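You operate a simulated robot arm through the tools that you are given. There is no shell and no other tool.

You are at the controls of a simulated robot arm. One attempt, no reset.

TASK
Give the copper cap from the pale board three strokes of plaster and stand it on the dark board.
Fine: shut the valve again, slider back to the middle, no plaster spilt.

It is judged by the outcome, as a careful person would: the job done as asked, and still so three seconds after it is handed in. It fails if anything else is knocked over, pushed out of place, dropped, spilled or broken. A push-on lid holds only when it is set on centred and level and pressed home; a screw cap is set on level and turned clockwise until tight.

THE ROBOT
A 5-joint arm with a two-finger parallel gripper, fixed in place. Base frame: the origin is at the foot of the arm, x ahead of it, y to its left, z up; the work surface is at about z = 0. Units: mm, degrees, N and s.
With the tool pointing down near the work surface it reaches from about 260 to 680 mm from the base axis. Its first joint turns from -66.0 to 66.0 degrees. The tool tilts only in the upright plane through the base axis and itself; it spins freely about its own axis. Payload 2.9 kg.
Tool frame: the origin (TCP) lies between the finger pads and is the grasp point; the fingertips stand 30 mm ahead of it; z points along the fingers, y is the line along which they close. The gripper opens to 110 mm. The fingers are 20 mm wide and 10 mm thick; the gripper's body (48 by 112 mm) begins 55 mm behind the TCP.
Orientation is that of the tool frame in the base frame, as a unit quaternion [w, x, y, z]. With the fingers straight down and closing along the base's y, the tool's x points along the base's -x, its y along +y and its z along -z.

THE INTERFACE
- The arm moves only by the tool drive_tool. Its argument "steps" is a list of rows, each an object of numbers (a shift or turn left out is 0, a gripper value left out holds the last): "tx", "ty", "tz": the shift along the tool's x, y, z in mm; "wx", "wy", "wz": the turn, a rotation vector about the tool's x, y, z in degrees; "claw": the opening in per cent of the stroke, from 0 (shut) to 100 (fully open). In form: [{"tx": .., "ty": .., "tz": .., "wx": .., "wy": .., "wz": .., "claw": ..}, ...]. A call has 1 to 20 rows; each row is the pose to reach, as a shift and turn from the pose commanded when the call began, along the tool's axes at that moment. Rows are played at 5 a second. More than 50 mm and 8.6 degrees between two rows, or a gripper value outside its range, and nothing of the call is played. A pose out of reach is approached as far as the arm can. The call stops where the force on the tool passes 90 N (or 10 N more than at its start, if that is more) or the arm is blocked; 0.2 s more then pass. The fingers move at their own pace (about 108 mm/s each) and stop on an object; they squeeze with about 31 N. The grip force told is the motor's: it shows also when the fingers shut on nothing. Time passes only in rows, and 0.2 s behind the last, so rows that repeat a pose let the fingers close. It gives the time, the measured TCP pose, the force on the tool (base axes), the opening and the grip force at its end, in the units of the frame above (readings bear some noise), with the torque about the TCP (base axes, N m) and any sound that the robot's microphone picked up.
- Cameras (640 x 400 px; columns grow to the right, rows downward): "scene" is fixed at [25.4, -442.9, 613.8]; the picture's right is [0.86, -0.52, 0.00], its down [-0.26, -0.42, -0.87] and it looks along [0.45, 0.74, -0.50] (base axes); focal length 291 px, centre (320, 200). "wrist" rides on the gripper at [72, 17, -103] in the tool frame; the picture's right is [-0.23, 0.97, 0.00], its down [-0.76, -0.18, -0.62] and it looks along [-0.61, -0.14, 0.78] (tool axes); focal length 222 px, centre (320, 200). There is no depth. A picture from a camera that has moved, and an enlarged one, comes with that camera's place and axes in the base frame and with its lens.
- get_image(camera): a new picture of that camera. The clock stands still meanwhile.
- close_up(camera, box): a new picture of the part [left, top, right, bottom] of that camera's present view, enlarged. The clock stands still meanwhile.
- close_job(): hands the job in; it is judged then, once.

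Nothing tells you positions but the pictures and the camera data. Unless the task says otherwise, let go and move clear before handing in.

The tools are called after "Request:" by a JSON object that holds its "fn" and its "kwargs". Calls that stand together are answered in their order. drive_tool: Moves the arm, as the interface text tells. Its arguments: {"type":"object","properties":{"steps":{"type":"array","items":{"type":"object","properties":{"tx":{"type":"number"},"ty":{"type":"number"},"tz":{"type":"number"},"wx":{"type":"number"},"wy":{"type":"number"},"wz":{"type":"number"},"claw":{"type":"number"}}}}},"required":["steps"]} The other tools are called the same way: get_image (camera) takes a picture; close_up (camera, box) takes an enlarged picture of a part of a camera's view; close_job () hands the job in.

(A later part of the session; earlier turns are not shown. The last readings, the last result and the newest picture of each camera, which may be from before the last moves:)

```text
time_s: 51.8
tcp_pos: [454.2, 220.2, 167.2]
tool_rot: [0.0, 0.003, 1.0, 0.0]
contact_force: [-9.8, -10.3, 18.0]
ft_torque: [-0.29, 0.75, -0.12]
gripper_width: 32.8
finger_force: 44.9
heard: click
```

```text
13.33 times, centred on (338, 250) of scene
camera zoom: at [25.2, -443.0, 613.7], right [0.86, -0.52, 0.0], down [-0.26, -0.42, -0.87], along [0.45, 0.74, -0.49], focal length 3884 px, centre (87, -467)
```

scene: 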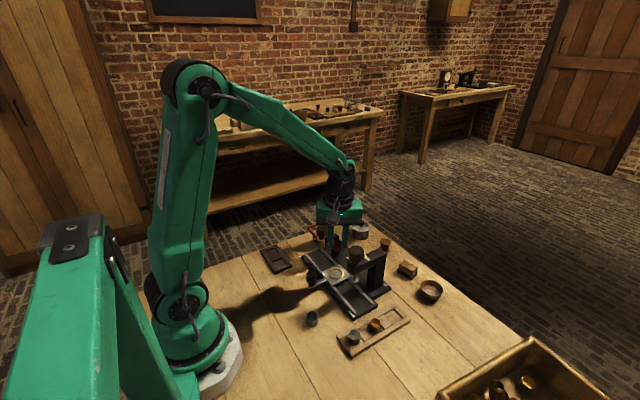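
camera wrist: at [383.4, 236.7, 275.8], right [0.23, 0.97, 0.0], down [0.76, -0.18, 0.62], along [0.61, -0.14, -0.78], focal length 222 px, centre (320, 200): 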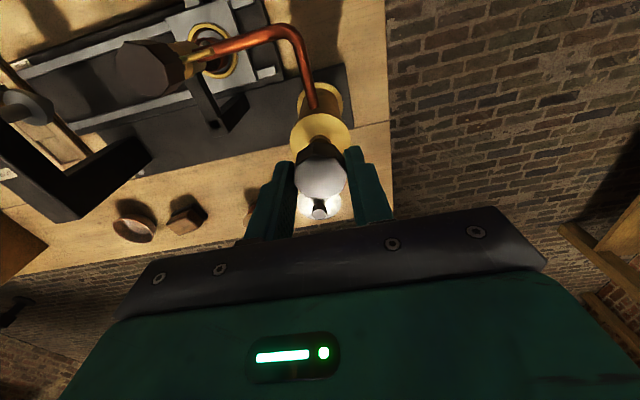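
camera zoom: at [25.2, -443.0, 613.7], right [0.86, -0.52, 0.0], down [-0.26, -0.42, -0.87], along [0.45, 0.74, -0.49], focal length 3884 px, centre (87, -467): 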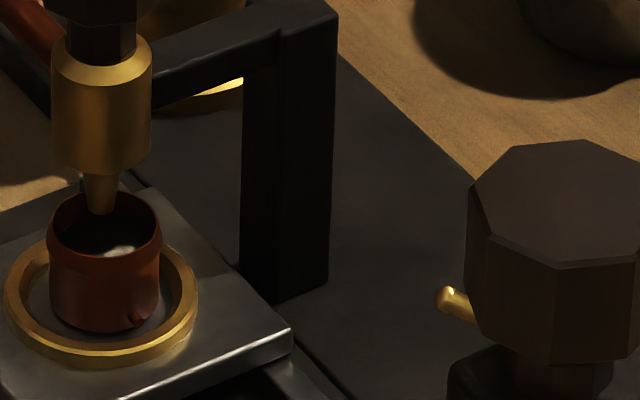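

A second click, and white plaster is now visible in the cap. I'll pull the plunger up to the top again.

Request:
{"fn": "drive_tool", "kwargs": {"steps": [{"tx": 0.2, "ty": -0.3, "tz": -2}, {"tx": 0.2, "ty": -0.3, "tz": -6}, {"tx": 0, "ty": -0.3, "tz": -10}, {"tx": -0.2, "ty": -0.3, "tz": -14}, {"tx": -0.3, "ty": -0.3, "tz": -18}, {"tx": -0.4, "ty": -0.3, "tz": -21}, {"tx": -0.4, "ty": -0.3, "tz": -23.5}]}}

Request:
{"fn": "close_up", "kwargs": {"camera": "scene", "box": [310, 175, 360, 265]}}

```text
time_s: 53.4
tcp_pos: [454.3, 219.4, 187.5]
tool_rot: [-0.001, 0.003, 1.0, -0.001]
contact_force: [-13.7, 8.1, -13.7]
ft_torque: [0.29, -0.58, 0.05]
gripper_width: 33.4
finger_force: 45.1
```

```text
4.44 times, centred on (335, 220) of scene
camera zoom: at [25.4, -442.8, 613.8], right [0.86, -0.52, 0.0], down [-0.26, -0.42, -0.87], along [0.45, 0.74, -0.5], focal length 1295 px, centre (253, 111)
```

zoom: 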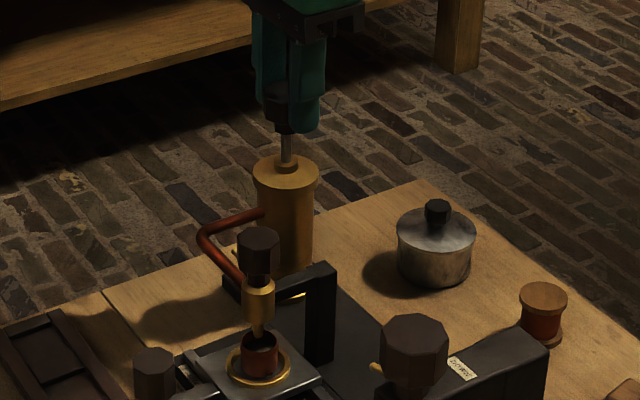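

The plunger is back at the top with a light pull on its stop. Now the third and last stroke.

Request:
{"fn": "drive_tool", "kwargs": {"steps": [{"tx": 0.3, "ty": 0.2, "tz": 3}, {"tx": 0.3, "ty": 0.2, "tz": 7}, {"tx": 0.3, "ty": 0.3, "tz": 11}, {"tx": 0.3, "ty": 0.3, "tz": 15}, {"tx": 0.4, "ty": 0.3, "tz": 19}, {"tx": 0.4, "ty": 0.3, "tz": 22}, {"tx": 0.4, "ty": 0.3, "tz": 23.5}]}}

Request:
{"fn": "close_up", "kwargs": {"camera": "scene", "box": [325, 235, 350, 265]}}

```text
time_s: 55.0
tcp_pos: [454.6, 221.0, 166.9]
tool_rot: [0.0, 0.003, 1.0, 0.001]
contact_force: [-18.3, -2.0, 17.5]
ft_torque: [-0.07, 0.55, 0.01]
gripper_width: 33.0
finger_force: 45.1
heard: click
```

```text
13.33 times, centred on (338, 250) of scene
camera zoom: at [25.2, -443.0, 613.7], right [0.86, -0.52, 0.0], down [-0.26, -0.42, -0.87], along [0.45, 0.74, -0.49], focal length 3884 px, centre (87, -467)
```

zoom: 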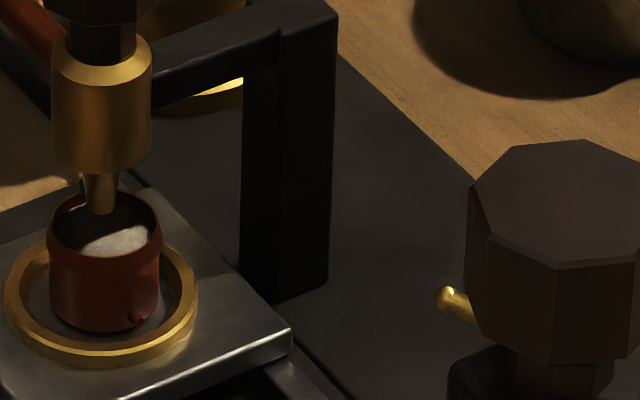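

Three strokes are done and the cap is clearly filled without overflowing. I'll return the plunger to the top, release it, and rise clear.

Request:
{"fn": "drive_tool", "kwargs": {"steps": [{"tx": 0.3, "tz": -2}, {"tx": 0.3, "tz": -6}, {"tx": 0.2, "tz": -10}, {"tx": 0, "tz": -14}, {"tx": -0.2, "tz": -18}, {"tx": -0.2, "tz": -21}, {"tx": -0.2, "tz": -23}, {"tx": -0.2, "tz": -23}]}}

Request:
{"fn": "drive_tool", "kwargs": {"steps": [{"claw": 38}, {"claw": 48}, {"claw": 48, "tz": -5}, {"claw": 48, "tz": -20}, {"claw": 48, "tz": -40}, {"claw": 48, "tz": -55}]}}

Request:
{"fn": "close_up", "kwargs": {"camera": "scene", "box": [310, 175, 360, 265]}}

Request:
{"fn": "close_up", "kwargs": {"camera": "scene", "box": [325, 235, 350, 265]}}

```text
time_s: 56.8
tcp_pos: [454.9, 221.2, 187.7]
tool_rot: [-0.001, 0.004, 1.0, -0.001]
contact_force: [3.1, -7.1, -15.7]
ft_torque: [-0.06, -0.31, -0.09]
gripper_width: 32.9
finger_force: 44.9
```

```text
time_s: 58.2
tcp_pos: [455.8, 221.0, 243.5]
tool_rot: [-0.001, 0.003, 1.0, 0.0]
contact_force: [-0.4, -0.2, 0.3]
ft_torque: [-0.02, -0.01, 0.01]
gripper_width: 52.7
finger_force: 0.0
```

```text
4.44 times, centred on (335, 220) of scene
camera zoom: at [25.4, -442.9, 613.8], right [0.86, -0.52, 0.0], down [-0.26, -0.42, -0.87], along [0.45, 0.74, -0.5], focal length 1295 px, centre (253, 111)
```

zoom: 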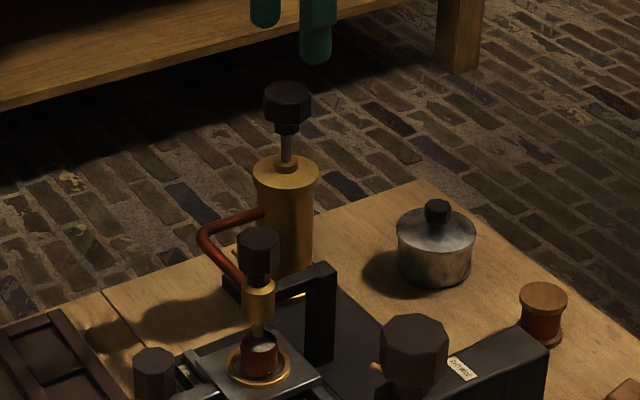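

```text
13.33 times, centred on (338, 250) of scene
camera zoom: at [25.4, -442.9, 613.8], right [0.86, -0.52, 0.0], down [-0.26, -0.42, -0.87], along [0.45, 0.74, -0.5], focal length 3884 px, centre (87, -467)
```

zoom: 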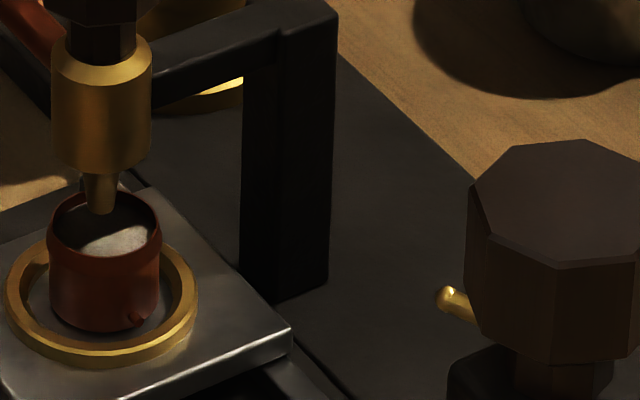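

The plunger is up again and nothing has spilled. Next I go back above the valve knob, turned about 80° as when I left it, to shut the valve.

Request:
{"fn": "drive_tool", "kwargs": {"steps": [{"tx": 7.5, "ty": -8.6, "wz": 8}, {"tx": 15, "ty": -17.2, "wz": 16}, {"tx": 22.5, "ty": -25.8, "wz": 24}, {"tx": 30, "ty": -34.4, "wz": 32}, {"tx": 37.5, "ty": -43, "wz": 40}, {"tx": 45, "ty": -51.6, "wz": 48}, {"tx": 52.5, "ty": -60.2, "wz": 56}, {"tx": 60, "ty": -68.8, "wz": 64}, {"tx": 67.5, "ty": -77.4, "wz": 72}, {"tx": 74.5, "ty": -86, "wz": 80}, {"tx": 74.5, "ty": -86, "wz": 80, "tz": 20, "claw": 43}, {"tx": 74.5, "ty": -86, "wz": 80, "tz": 45}, {"tx": 74.5, "ty": -86, "wz": 80, "tz": 65}]}}

Request:
{"fn": "close_up", "kwargs": {"camera": "wrist", "box": [240, 80, 400, 220]}}

Request:
{"fn": "close_up", "kwargs": {"camera": "scene", "box": [310, 195, 360, 265]}}

```text
time_s: 61.0
tcp_pos: [380.7, 135.5, 178.5]
tool_rot: [0.0, 0.645, 0.764, 0.0]
contact_force: [-0.1, -0.3, 1.3]
ft_torque: [-0.02, -0.03, 0.0]
gripper_width: 47.1
finger_force: 0.1
```

```text
2.86 times, centred on (320, 150) of wrist
camera zoom: at [386.0, 208.2, 280.1], right [1.0, -0.06, 0.0], down [-0.05, -0.78, 0.62], along [-0.04, -0.62, -0.78], focal length 635 px, centre (320, 343)
```

zoom: 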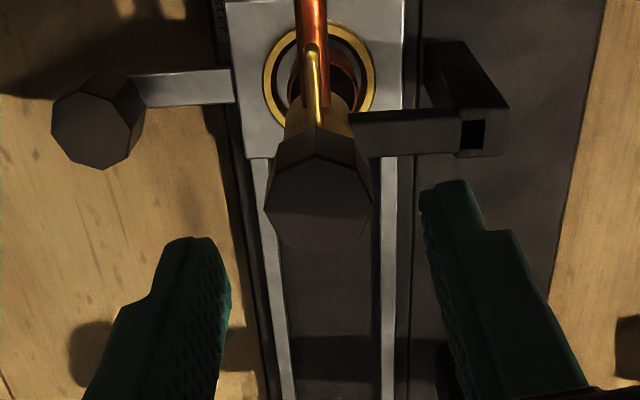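

```text
5.71 times, centred on (335, 230) of scene
camera zoom: at [25.3, -442.9, 613.8], right [0.86, -0.52, 0.0], down [-0.26, -0.42, -0.87], along [0.45, 0.74, -0.5], focal length 1664 px, centre (234, 29)
```

zoom: 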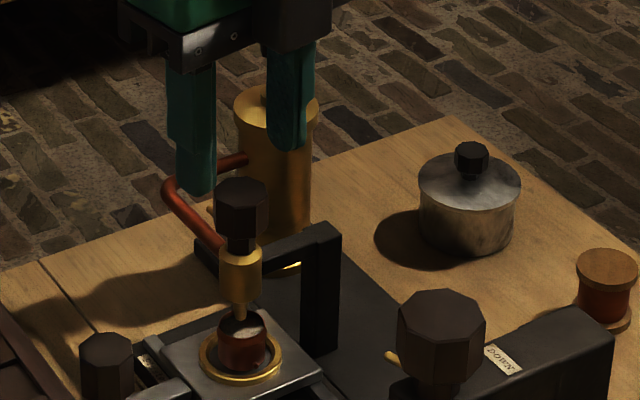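

Request:
{"fn": "drive_tool", "kwargs": {"steps": [{"tx": 1.5, "tz": 12}, {"tx": 1.5, "tz": 24}, {"tx": 1.5, "tz": 32}, {"tx": 1.5, "tz": 36.5}, {"tx": 1.5, "tz": 36.5, "claw": 30}, {"tx": 1.5, "tz": 36.5, "claw": 22}, {"tx": 1.5, "tz": 36.5, "claw": 15}, {"tx": 1.5, "tz": 36.5, "claw": 15}]}}

Request:
{"fn": "drive_tool", "kwargs": {"steps": [{"wz": -4}, {"wz": -9}, {"wz": -14}, {"wz": -19}, {"wz": -24}]}}

Request:
{"fn": "close_up", "kwargs": {"camera": "wrist", "box": [240, 80, 400, 220]}}

```text
time_s: 62.8
tcp_pos: [378.3, 137.6, 142.0]
tool_rot: [0.001, 0.645, 0.764, 0.0]
contact_force: [2.5, 3.7, -4.7]
ft_torque: [0.08, -0.02, 0.02]
gripper_width: 27.2
finger_force: 45.5
```

```text
time_s: 64.0
tcp_pos: [379.9, 135.8, 140.9]
tool_rot: [-0.001, 0.47, 0.882, -0.001]
contact_force: [-22.0, 31.7, 1.8]
ft_torque: [0.66, -0.02, -0.01]
gripper_width: 27.3
finger_force: 45.0
```

```text
2.86 times, centred on (320, 150) of wrist
camera zoom: at [353.8, 205.9, 244.3], right [0.94, 0.35, 0.0], down [0.28, -0.73, 0.62], along [0.22, -0.58, -0.78], focal length 635 px, centre (320, 343)
```

zoom: 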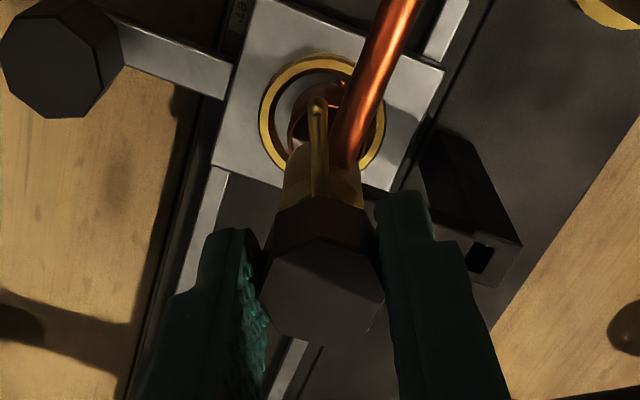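

The knob follows. I'll relieve the side load and keep turning anticlockwise.

Request:
{"fn": "drive_tool", "kwargs": {"steps": [{"tx": 0.9}, {"tx": 1.0, "wz": -5}, {"tx": 1.1, "wz": -10}, {"tx": 1.2, "wz": -15}, {"tx": 1.2, "wz": -20}, {"tx": 1.2, "wz": -25}]}}

```text
time_s: 65.4
tcp_pos: [377.4, 137.0, 141.3]
tool_rot: [-0.003, 0.269, 0.963, -0.002]
contact_force: [-23.4, -0.2, 6.3]
ft_torque: [0.61, 0.79, -0.03]
gripper_width: 27.2
finger_force: 44.6
```

Request:
{"fn": "drive_tool", "kwargs": {"steps": [{"tx": 0.7, "ty": -0.4}, {"tx": 0.7, "ty": -0.4, "wz": -5}, {"tx": 0.7, "ty": -0.4, "wz": -10}, {"tx": 0.7, "ty": -0.4, "wz": -15}, {"tx": 0.7, "ty": -0.4, "wz": -20}, {"tx": 0.7, "ty": -0.4, "wz": -25}]}}

Request:
{"fn": "close_up", "kwargs": {"camera": "scene", "box": [310, 195, 360, 265]}}

Request:
{"fn": "close_up", "kwargs": {"camera": "wrist", "box": [240, 80, 400, 220]}}

```text
time_s: 66.8
tcp_pos: [378.3, 135.3, 142.5]
tool_rot: [-0.002, 0.056, 0.998, -0.001]
contact_force: [-13.9, -47.4, 16.1]
ft_torque: [-0.91, -1.08, -0.13]
gripper_width: 27.3
finger_force: 45.2
```

```text
5.71 times, centred on (335, 230) of scene
camera zoom: at [25.2, -443.0, 613.7], right [0.86, -0.52, 0.0], down [-0.26, -0.42, -0.87], along [0.45, 0.74, -0.49], focal length 1664 px, centre (234, 29)
```

zoom: 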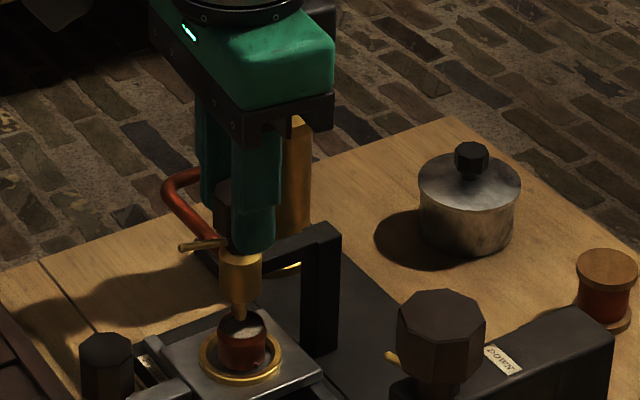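

```text
2.86 times, centred on (320, 150) of wrist
camera zoom: at [309.4, 159.9, 244.5], right [0.34, 0.94, 0.0], down [0.74, -0.26, 0.62], along [0.58, -0.21, -0.78], focal length 635 px, centre (320, 343)
```

zoom: 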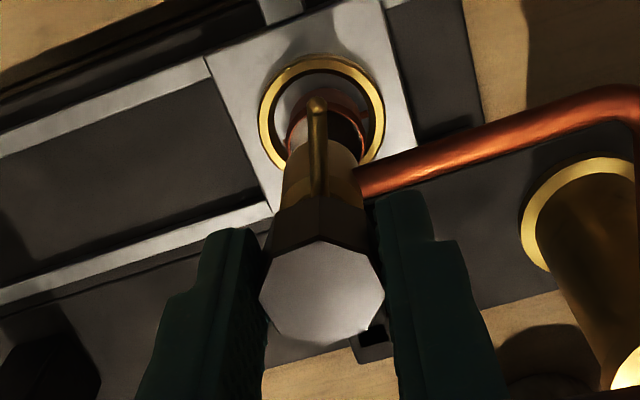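

Request:
{"fn": "drive_tool", "kwargs": {"steps": [{"tx": 0.3, "ty": -1.2}, {"tx": 0.3, "ty": -1.2, "wz": -4}, {"tx": 0.3, "ty": -1.2, "wz": -8}, {"tx": 0.3, "ty": -1.2, "wz": -12}]}}

```text
time_s: 67.8
tcp_pos: [377.2, 136.0, 141.9]
tool_rot: [-0.002, -0.049, 0.999, 0.0]
contact_force: [-8.5, -39.7, 7.4]
ft_torque: [-0.54, -1.19, -0.06]
gripper_width: 27.4
finger_force: 45.0
```

Request:
{"fn": "drive_tool", "kwargs": {"steps": [{"tx": 0.2, "ty": -1.2}, {"tx": 0.2, "ty": -1.2, "wz": -3}, {"tx": 0.2, "ty": -1.2, "wz": -6}]}}

Request:
{"fn": "close_up", "kwargs": {"camera": "wrist", "box": [240, 80, 400, 220]}}

Request:
{"fn": "close_up", "kwargs": {"camera": "scene", "box": [310, 195, 360, 265]}}

```text
time_s: 68.6
tcp_pos: [378.1, 134.2, 142.3]
tool_rot: [-0.001, -0.101, 0.995, 0.0]
contact_force: [-10.5, -23.7, -1.4]
ft_torque: [-0.17, -0.69, -0.46]
gripper_width: 27.3
finger_force: 44.7
```

```text
2.86 times, centred on (320, 150) of wrist
camera zoom: at [305.0, 136.1, 244.5], right [0.03, 1.0, 0.0], down [0.78, -0.02, 0.62], along [0.62, -0.02, -0.78], focal length 635 px, centre (320, 343)
```

zoom: 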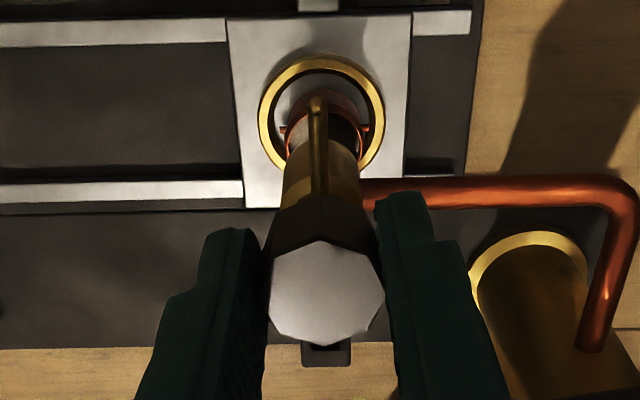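

```text
5.71 times, centred on (335, 230) of scene
camera zoom: at [25.3, -442.9, 613.7], right [0.86, -0.52, 0.0], down [-0.26, -0.42, -0.87], along [0.45, 0.74, -0.5], focal length 1664 px, centre (234, 29)
```

zoom: 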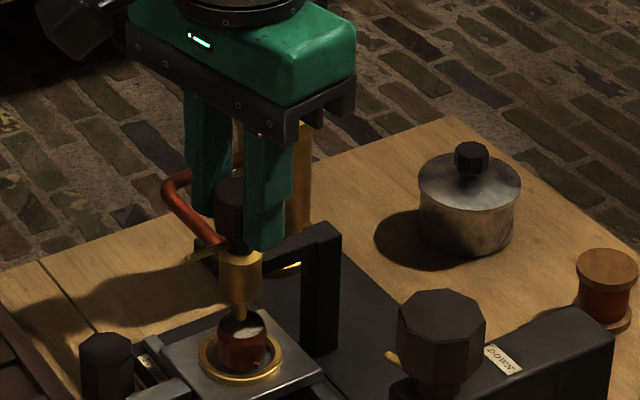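

The pointer is back in its original place and the torque shows the closing stop. I'll give one small extra turn to be sure, then release and rise.

Request:
{"fn": "drive_tool", "kwargs": {"steps": [{"ty": -0.6, "wz": -3}, {"ty": -0.6, "wz": -4}]}}

Request:
{"fn": "drive_tool", "kwargs": {"steps": [{"claw": 30}, {"claw": 43}, {"claw": 43, "tz": -5}, {"claw": 43, "tz": -20}, {"claw": 43, "tz": -45}, {"claw": 43, "tz": -80}]}}

Request:
{"fn": "get_image", "kwargs": {"camera": "wrist"}}

Request:
{"fn": "close_up", "kwargs": {"camera": "scene", "box": [310, 215, 360, 265]}}

Request:
{"fn": "close_up", "kwargs": {"camera": "wrist", "box": [260, 80, 380, 200]}}

```text
time_s: 69.2
tcp_pos: [377.8, 135.2, 142.6]
tool_rot: [0.0, -0.138, 0.99, 0.0]
contact_force: [-4.2, 3.4, -9.9]
ft_torque: [-0.13, 0.8, -0.73]
gripper_width: 27.3
finger_force: 45.2
```

```text
time_s: 70.6
tcp_pos: [378.6, 133.9, 223.6]
tool_rot: [0.0, -0.135, 0.991, -0.001]
contact_force: [-0.5, -0.6, 1.1]
ft_torque: [-0.01, -0.01, 0.02]
gripper_width: 47.1
finger_force: 0.0
```

```text
taken
camera wrist: at [305.4, 130.9, 326.4], right [-0.04, 1.0, 0.0], down [0.78, 0.03, 0.62], along [0.62, 0.03, -0.78], focal length 222 px, centre (320, 200)
```

wrist: 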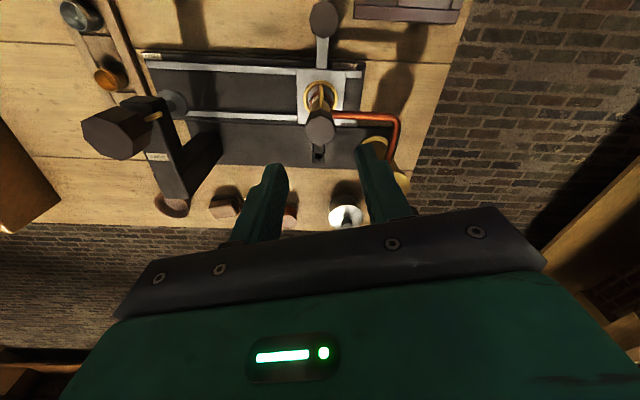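

```text
8.00 times, centred on (335, 240) of scene
camera zoom: at [25.4, -442.9, 613.8], right [0.86, -0.52, 0.0], down [-0.26, -0.42, -0.87], along [0.45, 0.74, -0.5], focal length 2330 px, centre (200, -120)
```

zoom: 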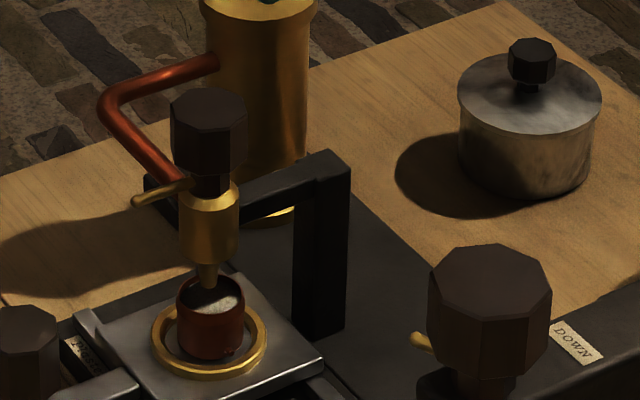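

```text
3.33 times, centred on (320, 140) of wrist
camera zoom: at [305.4, 130.9, 326.4], right [-0.04, 1.0, 0.0], down [0.78, 0.03, 0.62], along [0.62, 0.03, -0.78], focal length 740 px, centre (320, 400)
```

zoom: 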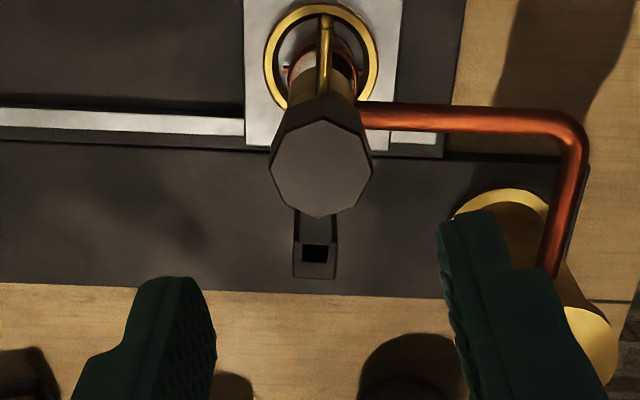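

The valve is shut and looks exactly as at the start; the cap is full with no spill. Next I return to the slider's handle knob at about (301,135).

Request:
{"fn": "drive_tool", "kwargs": {"steps": [{"tx": 20, "ty": 6, "wz": 5}, {"tx": 45, "ty": 13, "wz": 10}, {"tx": 65, "ty": 19, "wz": 15.5}, {"tx": 75.1, "ty": 22.1, "wz": 15.5}, {"tx": 75.1, "ty": 22.1, "wz": 15.5, "tz": 25}, {"tx": 75.1, "ty": 22.1, "wz": 15.5, "tz": 50}, {"tx": 75.1, "ty": 22.1, "wz": 15.5, "tz": 73}]}}

Request:
{"fn": "close_up", "kwargs": {"camera": "wrist", "box": [240, 80, 400, 220]}}

```text
time_s: 72.2
tcp_pos: [300.9, 135.4, 149.0]
tool_rot: [0.001, 0.0, 1.0, 0.0]
contact_force: [-0.8, -0.2, 0.4]
ft_torque: [0.01, 0.03, -0.01]
gripper_width: 47.2
finger_force: 0.0
```

```text
2.86 times, centred on (320, 150) of wrist
camera zoom: at [229.9, 151.0, 251.7], right [0.22, 0.97, 0.0], down [0.76, -0.18, 0.62], along [0.61, -0.14, -0.78], focal length 635 px, centre (320, 343)
```

zoom: 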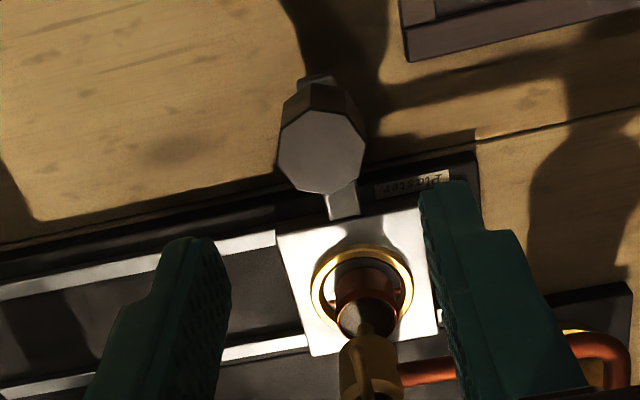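

Request:
{"fn": "drive_tool", "kwargs": {"steps": [{"tz": 20, "ty": 0.3}, {"tz": 40, "ty": 0.3}, {"tz": 60, "ty": 0.3}, {"tz": 71, "ty": 0.3}, {"tz": 75.5, "ty": 0.3}, {"tz": 75.5, "ty": 0.3, "claw": 30}, {"tz": 75.5, "ty": 0.3, "claw": 20}, {"tz": 75.5, "ty": 0.3, "claw": 15}, {"tz": 75.5, "ty": 0.3, "claw": 15}]}}

Request:
{"fn": "close_up", "kwargs": {"camera": "scene", "box": [290, 215, 380, 300]}}

```text
time_s: 74.2
tcp_pos: [299.7, 135.3, 74.2]
tool_rot: [0.0, 0.0, 1.0, 0.0]
contact_force: [8.6, -21.0, -3.8]
ft_torque: [0.0, -0.26, -0.06]
gripper_width: 27.2
finger_force: 45.2
```

```text
4.71 times, centred on (335, 258) of scene
camera zoom: at [25.4, -442.9, 613.8], right [0.86, -0.52, 0.0], down [-0.26, -0.42, -0.87], along [0.45, 0.74, -0.5], focal length 1371 px, centre (249, -71)
```

zoom: 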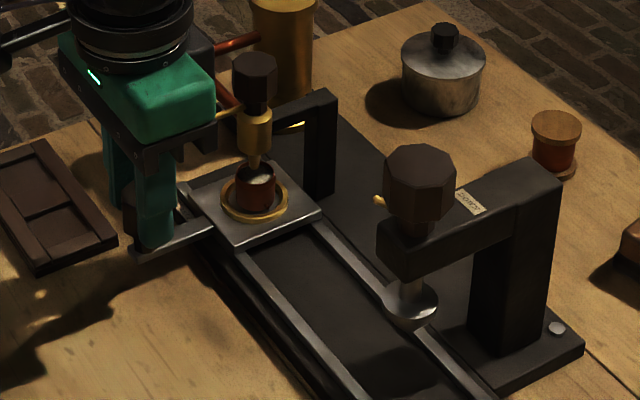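

The handle is gripped again. I'll slide it smoothly back towards the middle.

Request:
{"fn": "drive_tool", "kwargs": {"steps": [{"ty": -1.5}, {"ty": -4}, {"ty": -8}, {"ty": -13}, {"ty": -18.5}, {"ty": -24}, {"ty": -30}, {"ty": -36}, {"ty": -42}, {"ty": -48}, {"ty": -54}, {"ty": -60}, {"ty": -65}, {"ty": -70}, {"ty": -74}, {"ty": -77}, {"ty": -79}, {"ty": -80}]}}

Request:
{"fn": "close_up", "kwargs": {"camera": "scene", "box": [290, 215, 380, 300]}}

Request:
{"fn": "close_up", "kwargs": {"camera": "scene", "box": [320, 260, 360, 300]}}

```text
time_s: 78.0
tcp_pos: [299.8, 56.1, 73.3]
tool_rot: [0.0, -0.001, 1.0, 0.0]
contact_force: [8.5, -1.2, -15.8]
ft_torque: [0.55, -0.51, 0.01]
gripper_width: 27.3
finger_force: 45.0
```

```text
4.71 times, centred on (335, 258) of scene
camera zoom: at [25.4, -442.9, 613.8], right [0.86, -0.52, 0.0], down [-0.26, -0.42, -0.87], along [0.45, 0.74, -0.5], focal length 1371 px, centre (249, -71)
```

zoom: 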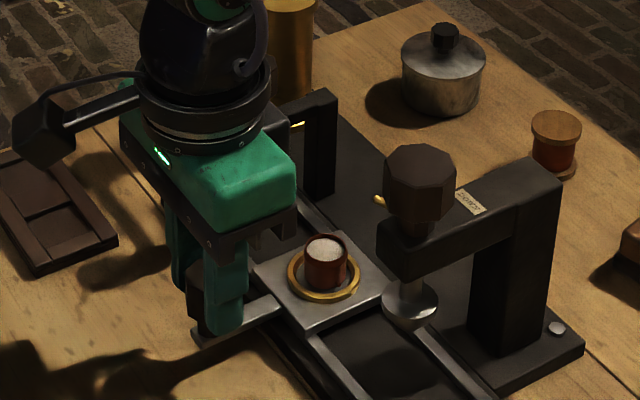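

```text
10.00 times, centred on (340, 280) of scene
camera zoom: at [25.4, -442.9, 613.8], right [0.86, -0.52, 0.0], down [-0.26, -0.42, -0.87], along [0.45, 0.74, -0.5], focal length 2913 px, centre (120, -600)
```

zoom: 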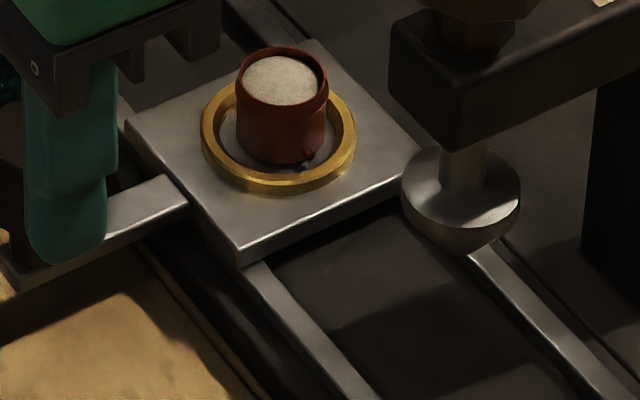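

The slider is within about 1 mm of its original middle place by picture comparison. I'll move the last bit.

Request:
{"fn": "drive_tool", "kwargs": {"steps": [{"ty": -0.5}, {"ty": -0.9}]}}

Request:
{"fn": "close_up", "kwargs": {"camera": "scene", "box": [320, 260, 360, 300]}}

```text
time_s: 78.6
tcp_pos: [300.4, 55.5, 73.5]
tool_rot: [0.0, -0.002, 1.0, 0.0]
contact_force: [9.4, 1.6, -17.4]
ft_torque: [0.64, -0.01, 0.04]
gripper_width: 27.4
finger_force: 45.2
```

```text
10.00 times, centred on (340, 280) of scene
camera zoom: at [25.4, -442.9, 613.8], right [0.86, -0.52, 0.0], down [-0.26, -0.42, -0.87], along [0.45, 0.74, -0.5], focal length 2913 px, centre (120, -600)
```

zoom: 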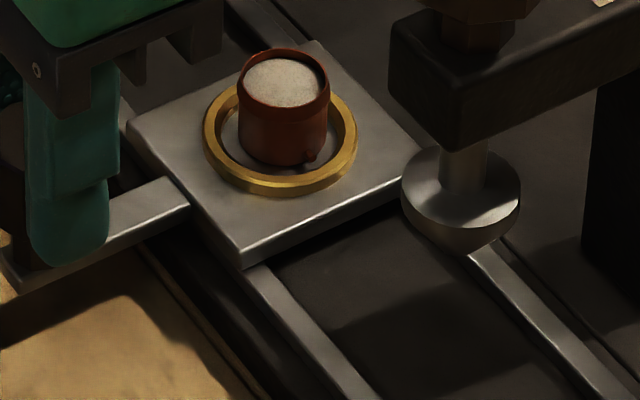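

The slider matches its original middle position. I'll release the handle, rise, and move back above the cap with the 60° spin.

Request:
{"fn": "drive_tool", "kwargs": {"steps": [{"claw": 25}, {"claw": 35}, {"claw": 43}, {"tz": -8}, {"tz": -28}, {"tz": -60}, {"tz": -95}, {"tz": -118}]}}

Request:
{"fn": "drive_tool", "kwargs": {"steps": [{"tx": -10, "wz": -7.5}, {"tx": -20, "wz": -15}, {"tx": -30, "wz": -22.5}, {"tx": -40, "wz": -30}, {"tx": -50, "wz": -37.5}, {"tx": -60, "wz": -45}, {"tx": -70, "wz": -52.5}, {"tx": -80, "wz": -60}, {"tx": -80, "wz": -60, "tz": 20}, {"tx": -80, "wz": -60, "tz": 40}]}}

Request:
{"fn": "get_image", "kwargs": {"camera": "wrist"}}

Request:
{"fn": "close_up", "kwargs": {"camera": "wrist", "box": [270, 70, 380, 180]}}

Request:
{"fn": "close_up", "kwargs": {"camera": "scene", "box": [290, 215, 380, 300]}}

```text
time_s: 80.4
tcp_pos: [300.7, 53.6, 190.9]
tool_rot: [0.001, -0.001, 1.0, 0.0]
contact_force: [-0.5, -0.5, -0.1]
ft_torque: [0.01, 0.0, 0.03]
gripper_width: 47.4
finger_force: 0.1
```

```text
time_s: 82.6
tcp_pos: [379.7, 55.0, 150.7]
tool_rot: [0.0, -0.502, 0.865, 0.0]
contact_force: [0.5, -0.5, 0.6]
ft_torque: [0.0, 0.0, 0.01]
gripper_width: 47.7
finger_force: 0.1
```

```text
taken
camera wrist: at [330.8, 0.7, 253.4], right [-0.73, 0.68, 0.0], down [0.53, 0.57, 0.62], along [0.42, 0.46, -0.78], focal length 222 px, centre (320, 200)
```

wrist: 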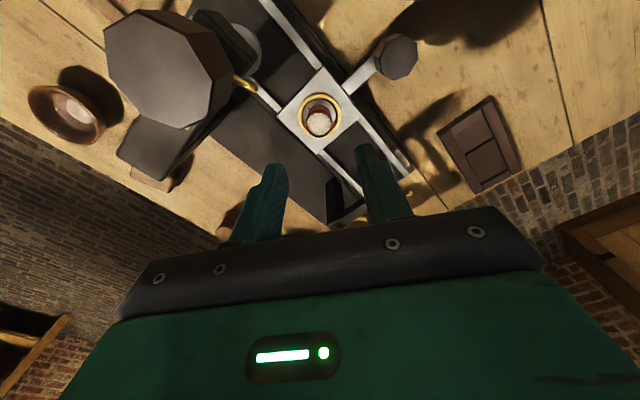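

```text
3.64 times, centred on (325, 125) of wrist
camera zoom: at [330.8, 0.7, 253.4], right [-0.73, 0.68, 0.0], down [0.53, 0.57, 0.62], along [0.42, 0.46, -0.78], focal length 808 px, centre (302, 473)
```

zoom: 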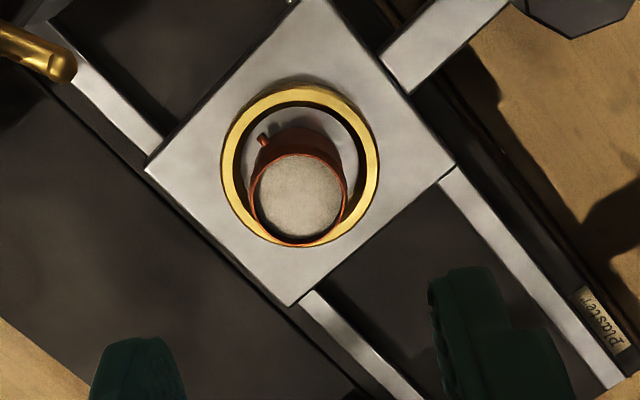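

```text
4.71 times, centred on (335, 258) of scene
camera zoom: at [25.3, -442.9, 613.8], right [0.86, -0.52, 0.0], down [-0.26, -0.42, -0.87], along [0.45, 0.74, -0.5], focal length 1371 px, centre (249, -71)
```

zoom: 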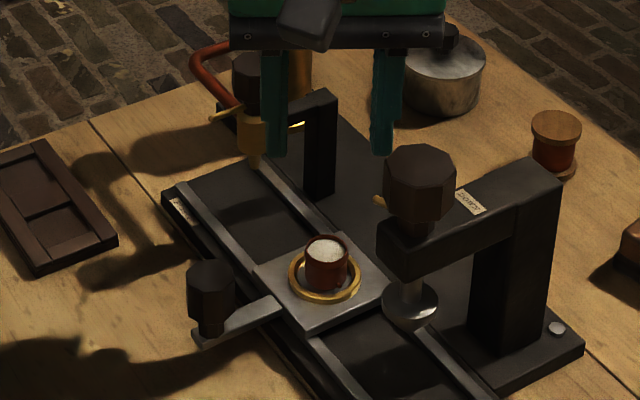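

The filled cap is right below at about (382.5,54.7). I'll descend with a small correction and grip it as before.

Request:
{"fn": "drive_tool", "kwargs": {"steps": [{"tx": -0.8, "ty": -1.1, "tz": 20}, {"tx": -0.8, "ty": -1.1, "tz": 45}, {"tx": -0.8, "ty": -1.1, "tz": 65}, {"tx": -0.8, "ty": -1.1, "tz": 78}, {"tx": -0.8, "ty": -1.1, "tz": 86}]}}

Request:
{"fn": "close_up", "kwargs": {"camera": "wrist", "box": [260, 80, 380, 200]}}

Request:
{"fn": "close_up", "kwargs": {"camera": "scene", "box": [325, 245, 370, 290]}}

```text
time_s: 83.8
tcp_pos: [381.3, 54.0, 65.8]
tool_rot: [0.0, -0.501, 0.866, 0.0]
contact_force: [0.3, -0.7, -0.8]
ft_torque: [0.03, -0.01, 0.06]
gripper_width: 47.3
finger_force: 0.1
```

```text
3.33 times, centred on (320, 140) of wrist
camera zoom: at [331.7, -0.7, 168.4], right [-0.73, 0.68, 0.0], down [0.53, 0.57, 0.62], along [0.42, 0.46, -0.78], focal length 740 px, centre (320, 400)
```

zoom: 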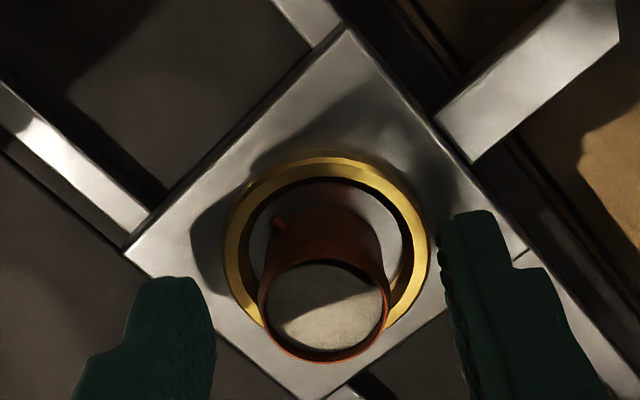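

```text
8.89 times, centred on (348, 268) of scene
camera zoom: at [25.4, -442.9, 613.8], right [0.86, -0.52, 0.0], down [-0.26, -0.42, -0.87], along [0.45, 0.74, -0.5], focal length 2589 px, centre (76, -400)
```

zoom: 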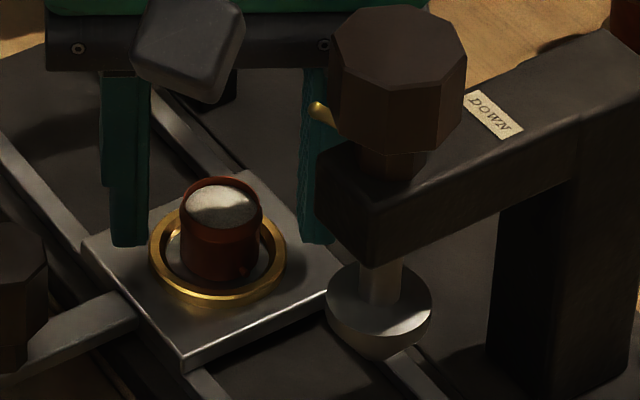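

Request:
{"fn": "drive_tool", "kwargs": {"steps": [{"tx": -1.6, "tz": 2}, {"tx": -1.6, "tz": 3.7}, {"tx": -1.6, "tz": 3.7, "claw": 32}, {"tx": -1.6, "tz": 3.7, "claw": 24}, {"tx": -1.6, "tz": 3.7, "claw": 17}, {"tx": -1.6, "tz": 3.7, "claw": 10}, {"tx": -1.6, "tz": 3.7, "claw": 10}]}}

Request:
{"fn": "close_up", "kwargs": {"camera": "wrist", "box": [260, 80, 380, 200]}}

Request:
{"fn": "close_up", "kwargs": {"camera": "scene", "box": [325, 245, 370, 290]}}

```text
time_s: 85.4
tcp_pos: [382.0, 57.2, 63.3]
tool_rot: [0.0, -0.501, 0.866, 0.0]
contact_force: [-0.4, -0.4, 0.3]
ft_torque: [-0.01, -0.01, 0.03]
gripper_width: 23.2
finger_force: 31.3
```

```text
3.33 times, centred on (320, 140) of wrist
camera zoom: at [332.7, 1.3, 164.9], right [-0.73, 0.68, 0.0], down [0.53, 0.57, 0.62], along [0.42, 0.46, -0.78], focal length 740 px, centre (320, 400)
```

zoom: 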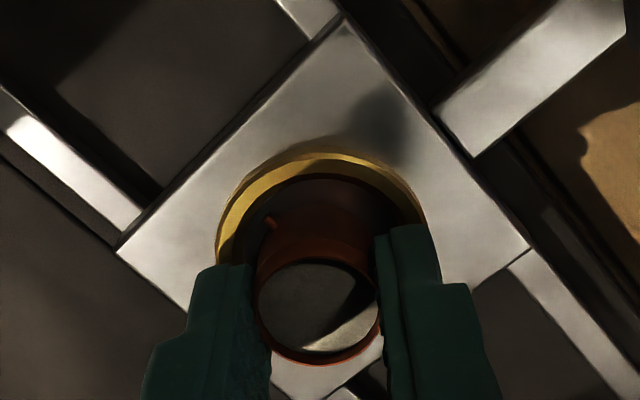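

```text
8.89 times, centred on (348, 268) of scene
camera zoom: at [25.4, -442.9, 613.8], right [0.86, -0.52, 0.0], down [-0.26, -0.42, -0.87], along [0.45, 0.74, -0.5], focal length 2589 px, centre (76, -400)
```

zoom: 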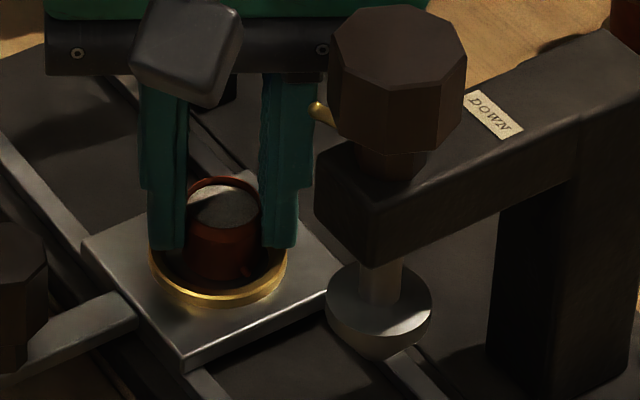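

The cap is held again (23.2 mm). I'll lift it straight up gently and carry it level towards the dark board.

Request:
{"fn": "drive_tool", "kwargs": {"steps": [{"tz": -3}, {"tz": -10}, {"tz": -22}, {"tz": -40}, {"tz": -62}, {"tz": -86}, {"tz": -108}, {"tz": -120}, {"tz": -125, "tx": -3, "ty": 8}, {"tz": -125, "tx": -9, "ty": 23}, {"tz": -125, "tx": -18, "ty": 46}, {"tz": -125, "tx": -28, "ty": 72}, {"tz": -125, "tx": -38, "ty": 98}, {"tz": -125, "tx": -48, "ty": 123}, {"tz": -125, "tx": -56, "ty": 144}, {"tz": -125, "tx": -62, "ty": 159}, {"tz": -125, "tx": -65.2, "ty": 167}]}}

Request:
{"fn": "get_image", "kwargs": {"camera": "wrist"}}

Request:
{"fn": "get_image", "kwargs": {"camera": "scene"}}

Request:
{"fn": "close_up", "kwargs": {"camera": "wrist", "box": [250, 60, 390, 190]}}

```text
time_s: 89.0
tcp_pos: [269.3, 196.5, 187.3]
tool_rot: [0.001, -0.501, 0.866, 0.001]
contact_force: [-0.1, -0.1, -0.1]
ft_torque: [-0.01, -0.05, 0.02]
gripper_width: 23.0
finger_force: 31.0
```

```text
taken
camera wrist: at [219.6, 141.3, 289.3], right [-0.73, 0.68, 0.0], down [0.53, 0.57, 0.62], along [0.42, 0.46, -0.78], focal length 222 px, centre (320, 200)
```

wrist: 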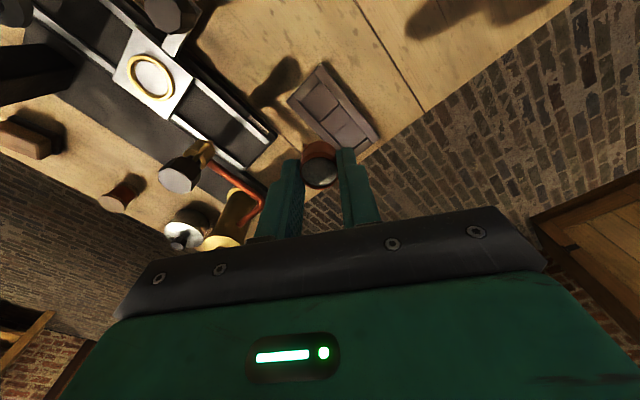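

```text
taken
```

scene: 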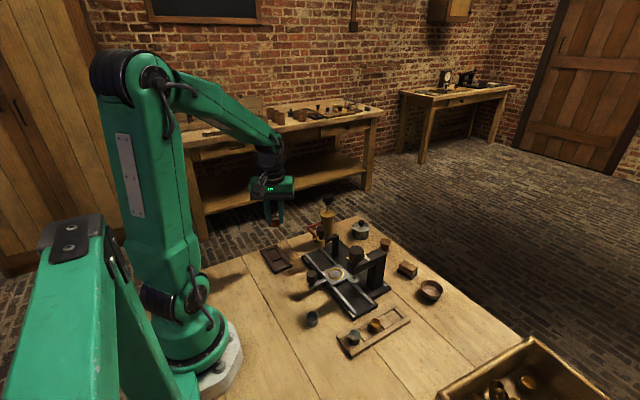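

```text
3.08 times, centred on (320, 125) of wrist
camera zoom: at [219.6, 141.3, 289.3], right [-0.73, 0.68, 0.0], down [0.53, 0.57, 0.62], along [0.42, 0.46, -0.78], focal length 684 px, centre (320, 431)
```

zoom: 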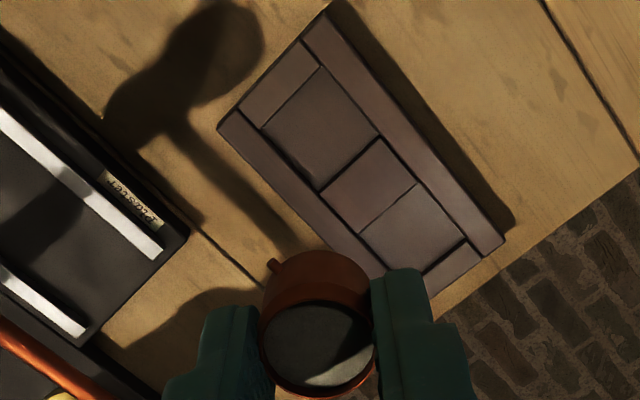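

The near recess of the dark board is centred at about (272,197); the cap needs a shift of roughly (+1.5,+2) mm. I'll lower to just above the board and look again.

Request:
{"fn": "drive_tool", "kwargs": {"steps": [{"tx": -1.5, "ty": -0.1, "tz": 5}, {"tx": -2.6, "ty": -0.2, "tz": 18}, {"tx": -2.6, "ty": -0.2, "tz": 38}, {"tx": -2.6, "ty": -0.2, "tz": 60}, {"tx": -2.6, "ty": -0.2, "tz": 82}, {"tx": -2.6, "ty": -0.2, "tz": 102}, {"tx": -2.6, "ty": -0.2, "tz": 116}, {"tx": -2.6, "ty": -0.2, "tz": 124}]}}

Request:
{"fn": "close_up", "kwargs": {"camera": "wrist", "box": [250, 60, 390, 190]}}

Request:
{"fn": "close_up", "kwargs": {"camera": "scene", "box": [250, 230, 310, 290]}}

```text
time_s: 90.8
tcp_pos: [271.9, 198.3, 62.9]
tool_rot: [0.0, -0.501, 0.865, 0.001]
contact_force: [0.2, 0.3, 0.0]
ft_torque: [0.0, -0.02, 0.01]
gripper_width: 23.2
finger_force: 31.4
```

```text
3.08 times, centred on (320, 125) of wrist
camera zoom: at [221.5, 142.5, 164.9], right [-0.73, 0.68, 0.0], down [0.53, 0.57, 0.62], along [0.43, 0.46, -0.78], focal length 684 px, centre (320, 431)
```

zoom: 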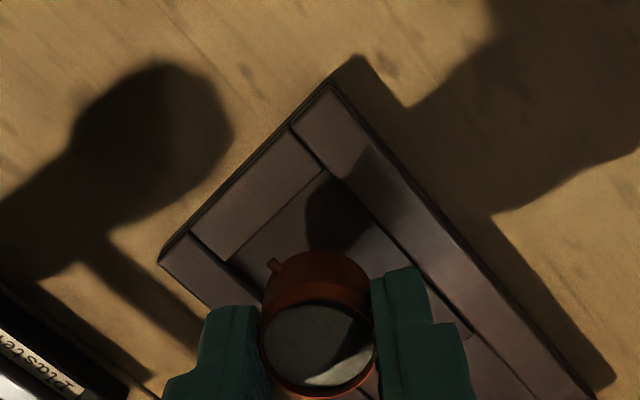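

```text
6.67 times, centred on (280, 260) of scene
camera zoom: at [25.4, -442.9, 613.8], right [0.86, -0.52, 0.0], down [-0.26, -0.42, -0.87], along [0.45, 0.74, -0.5], focal length 1942 px, centre (587, -200)
```

zoom: 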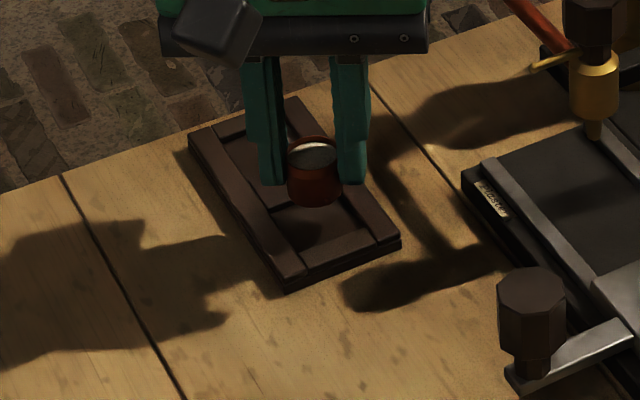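

Request:
{"fn": "drive_tool", "kwargs": {"steps": [{"tx": -1.9, "ty": 0.5, "tz": 2}, {"tx": -1.9, "ty": 0.5, "tz": 7}, {"tx": -1.9, "ty": 0.5, "tz": 11}]}}

Request:
{"fn": "close_up", "kwargs": {"camera": "wrist", "box": [250, 60, 390, 190]}}

Request:
{"fn": "close_up", "kwargs": {"camera": "scene", "box": [262, 240, 302, 280]}}

```text
time_s: 91.6
tcp_pos: [270.8, 200.3, 52.6]
tool_rot: [-0.001, -0.501, 0.866, 0.0]
contact_force: [0.6, -0.4, -1.4]
ft_torque: [-0.02, 0.03, -0.03]
gripper_width: 23.3
finger_force: 30.9
```

```text
3.08 times, centred on (320, 125) of wrist
camera zoom: at [222.1, 144.8, 154.4], right [-0.73, 0.68, 0.0], down [0.53, 0.57, 0.62], along [0.43, 0.46, -0.78], focal length 684 px, centre (320, 431)
```

zoom: 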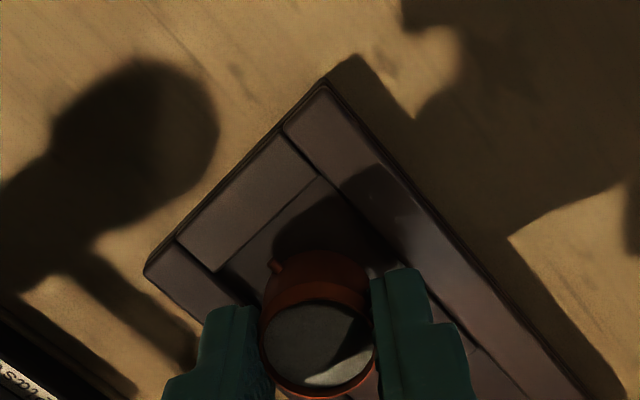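

```text
10.00 times, centred on (282, 260) of scene
camera zoom: at [25.4, -442.9, 613.8], right [0.86, -0.52, 0.0], down [-0.26, -0.42, -0.87], along [0.45, 0.74, -0.5], focal length 2913 px, centre (700, -400)
```

zoom: 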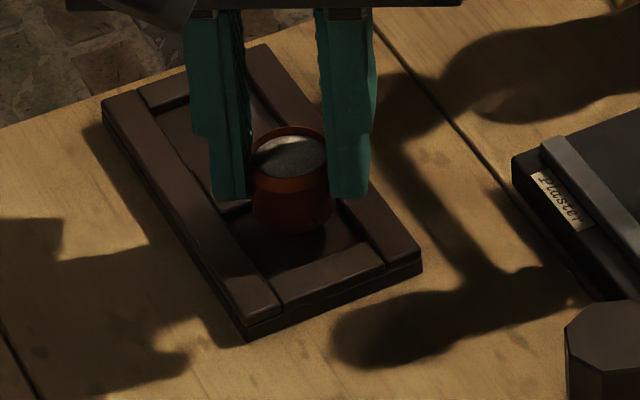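

The cap is over the recess's middle (about (272,198.5) by its pin). I'll lower it slowly to contact.

Request:
{"fn": "drive_tool", "kwargs": {"steps": [{"tz": 2}, {"tz": 4}, {"tz": 5.5}, {"tz": 6.5}]}}

Request:
{"fn": "drive_tool", "kwargs": {"steps": [{"tz": 0.7}, {"tz": 1.4}]}}

```text
time_s: 92.6
tcp_pos: [272.4, 200.0, 45.0]
tool_rot: [0.0, -0.5, 0.866, 0.0]
contact_force: [0.5, 1.0, 0.1]
ft_torque: [-0.01, 0.01, -0.03]
gripper_width: 23.1
finger_force: 31.5
```

```text
time_s: 93.2
tcp_pos: [271.2, 201.1, 44.2]
tool_rot: [0.0, -0.5, 0.866, 0.0]
contact_force: [-2.2, -3.0, 13.4]
ft_torque: [0.07, 0.1, 0.06]
gripper_width: 23.2
finger_force: 31.4
```

Contact at the expected height of the recess floor (about 13 N). I'll check that it stands inside the recess before releasing.

Request:
{"fn": "close_up", "kwargs": {"camera": "wrist", "box": [250, 60, 390, 190]}}

Request:
{"fn": "close_up", "kwargs": {"camera": "scene", "box": [262, 240, 302, 280]}}

```text
3.08 times, centred on (320, 125) of wrist
camera zoom: at [222.8, 145.7, 146.5], right [-0.73, 0.68, 0.0], down [0.53, 0.57, 0.62], along [0.43, 0.46, -0.78], focal length 684 px, centre (320, 431)
```

zoom: 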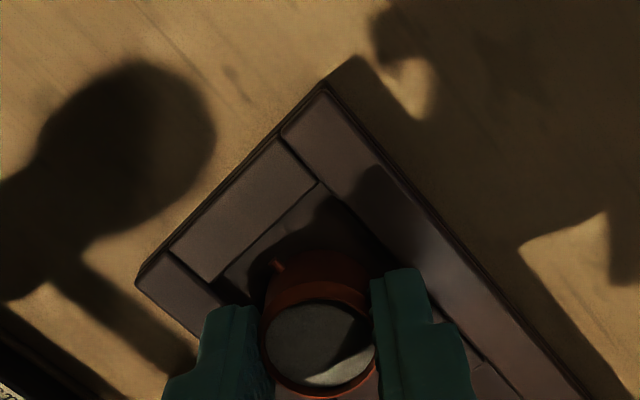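

```text
10.00 times, centred on (282, 260) of scene
camera zoom: at [25.3, -442.9, 613.7], right [0.86, -0.52, 0.0], down [-0.26, -0.42, -0.87], along [0.45, 0.74, -0.5], focal length 2913 px, centre (700, -400)
```

zoom: 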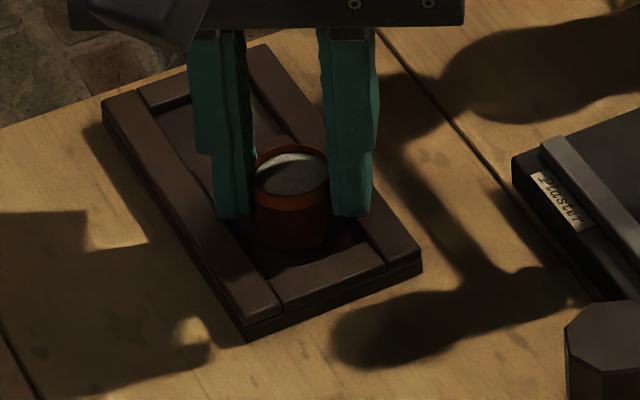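

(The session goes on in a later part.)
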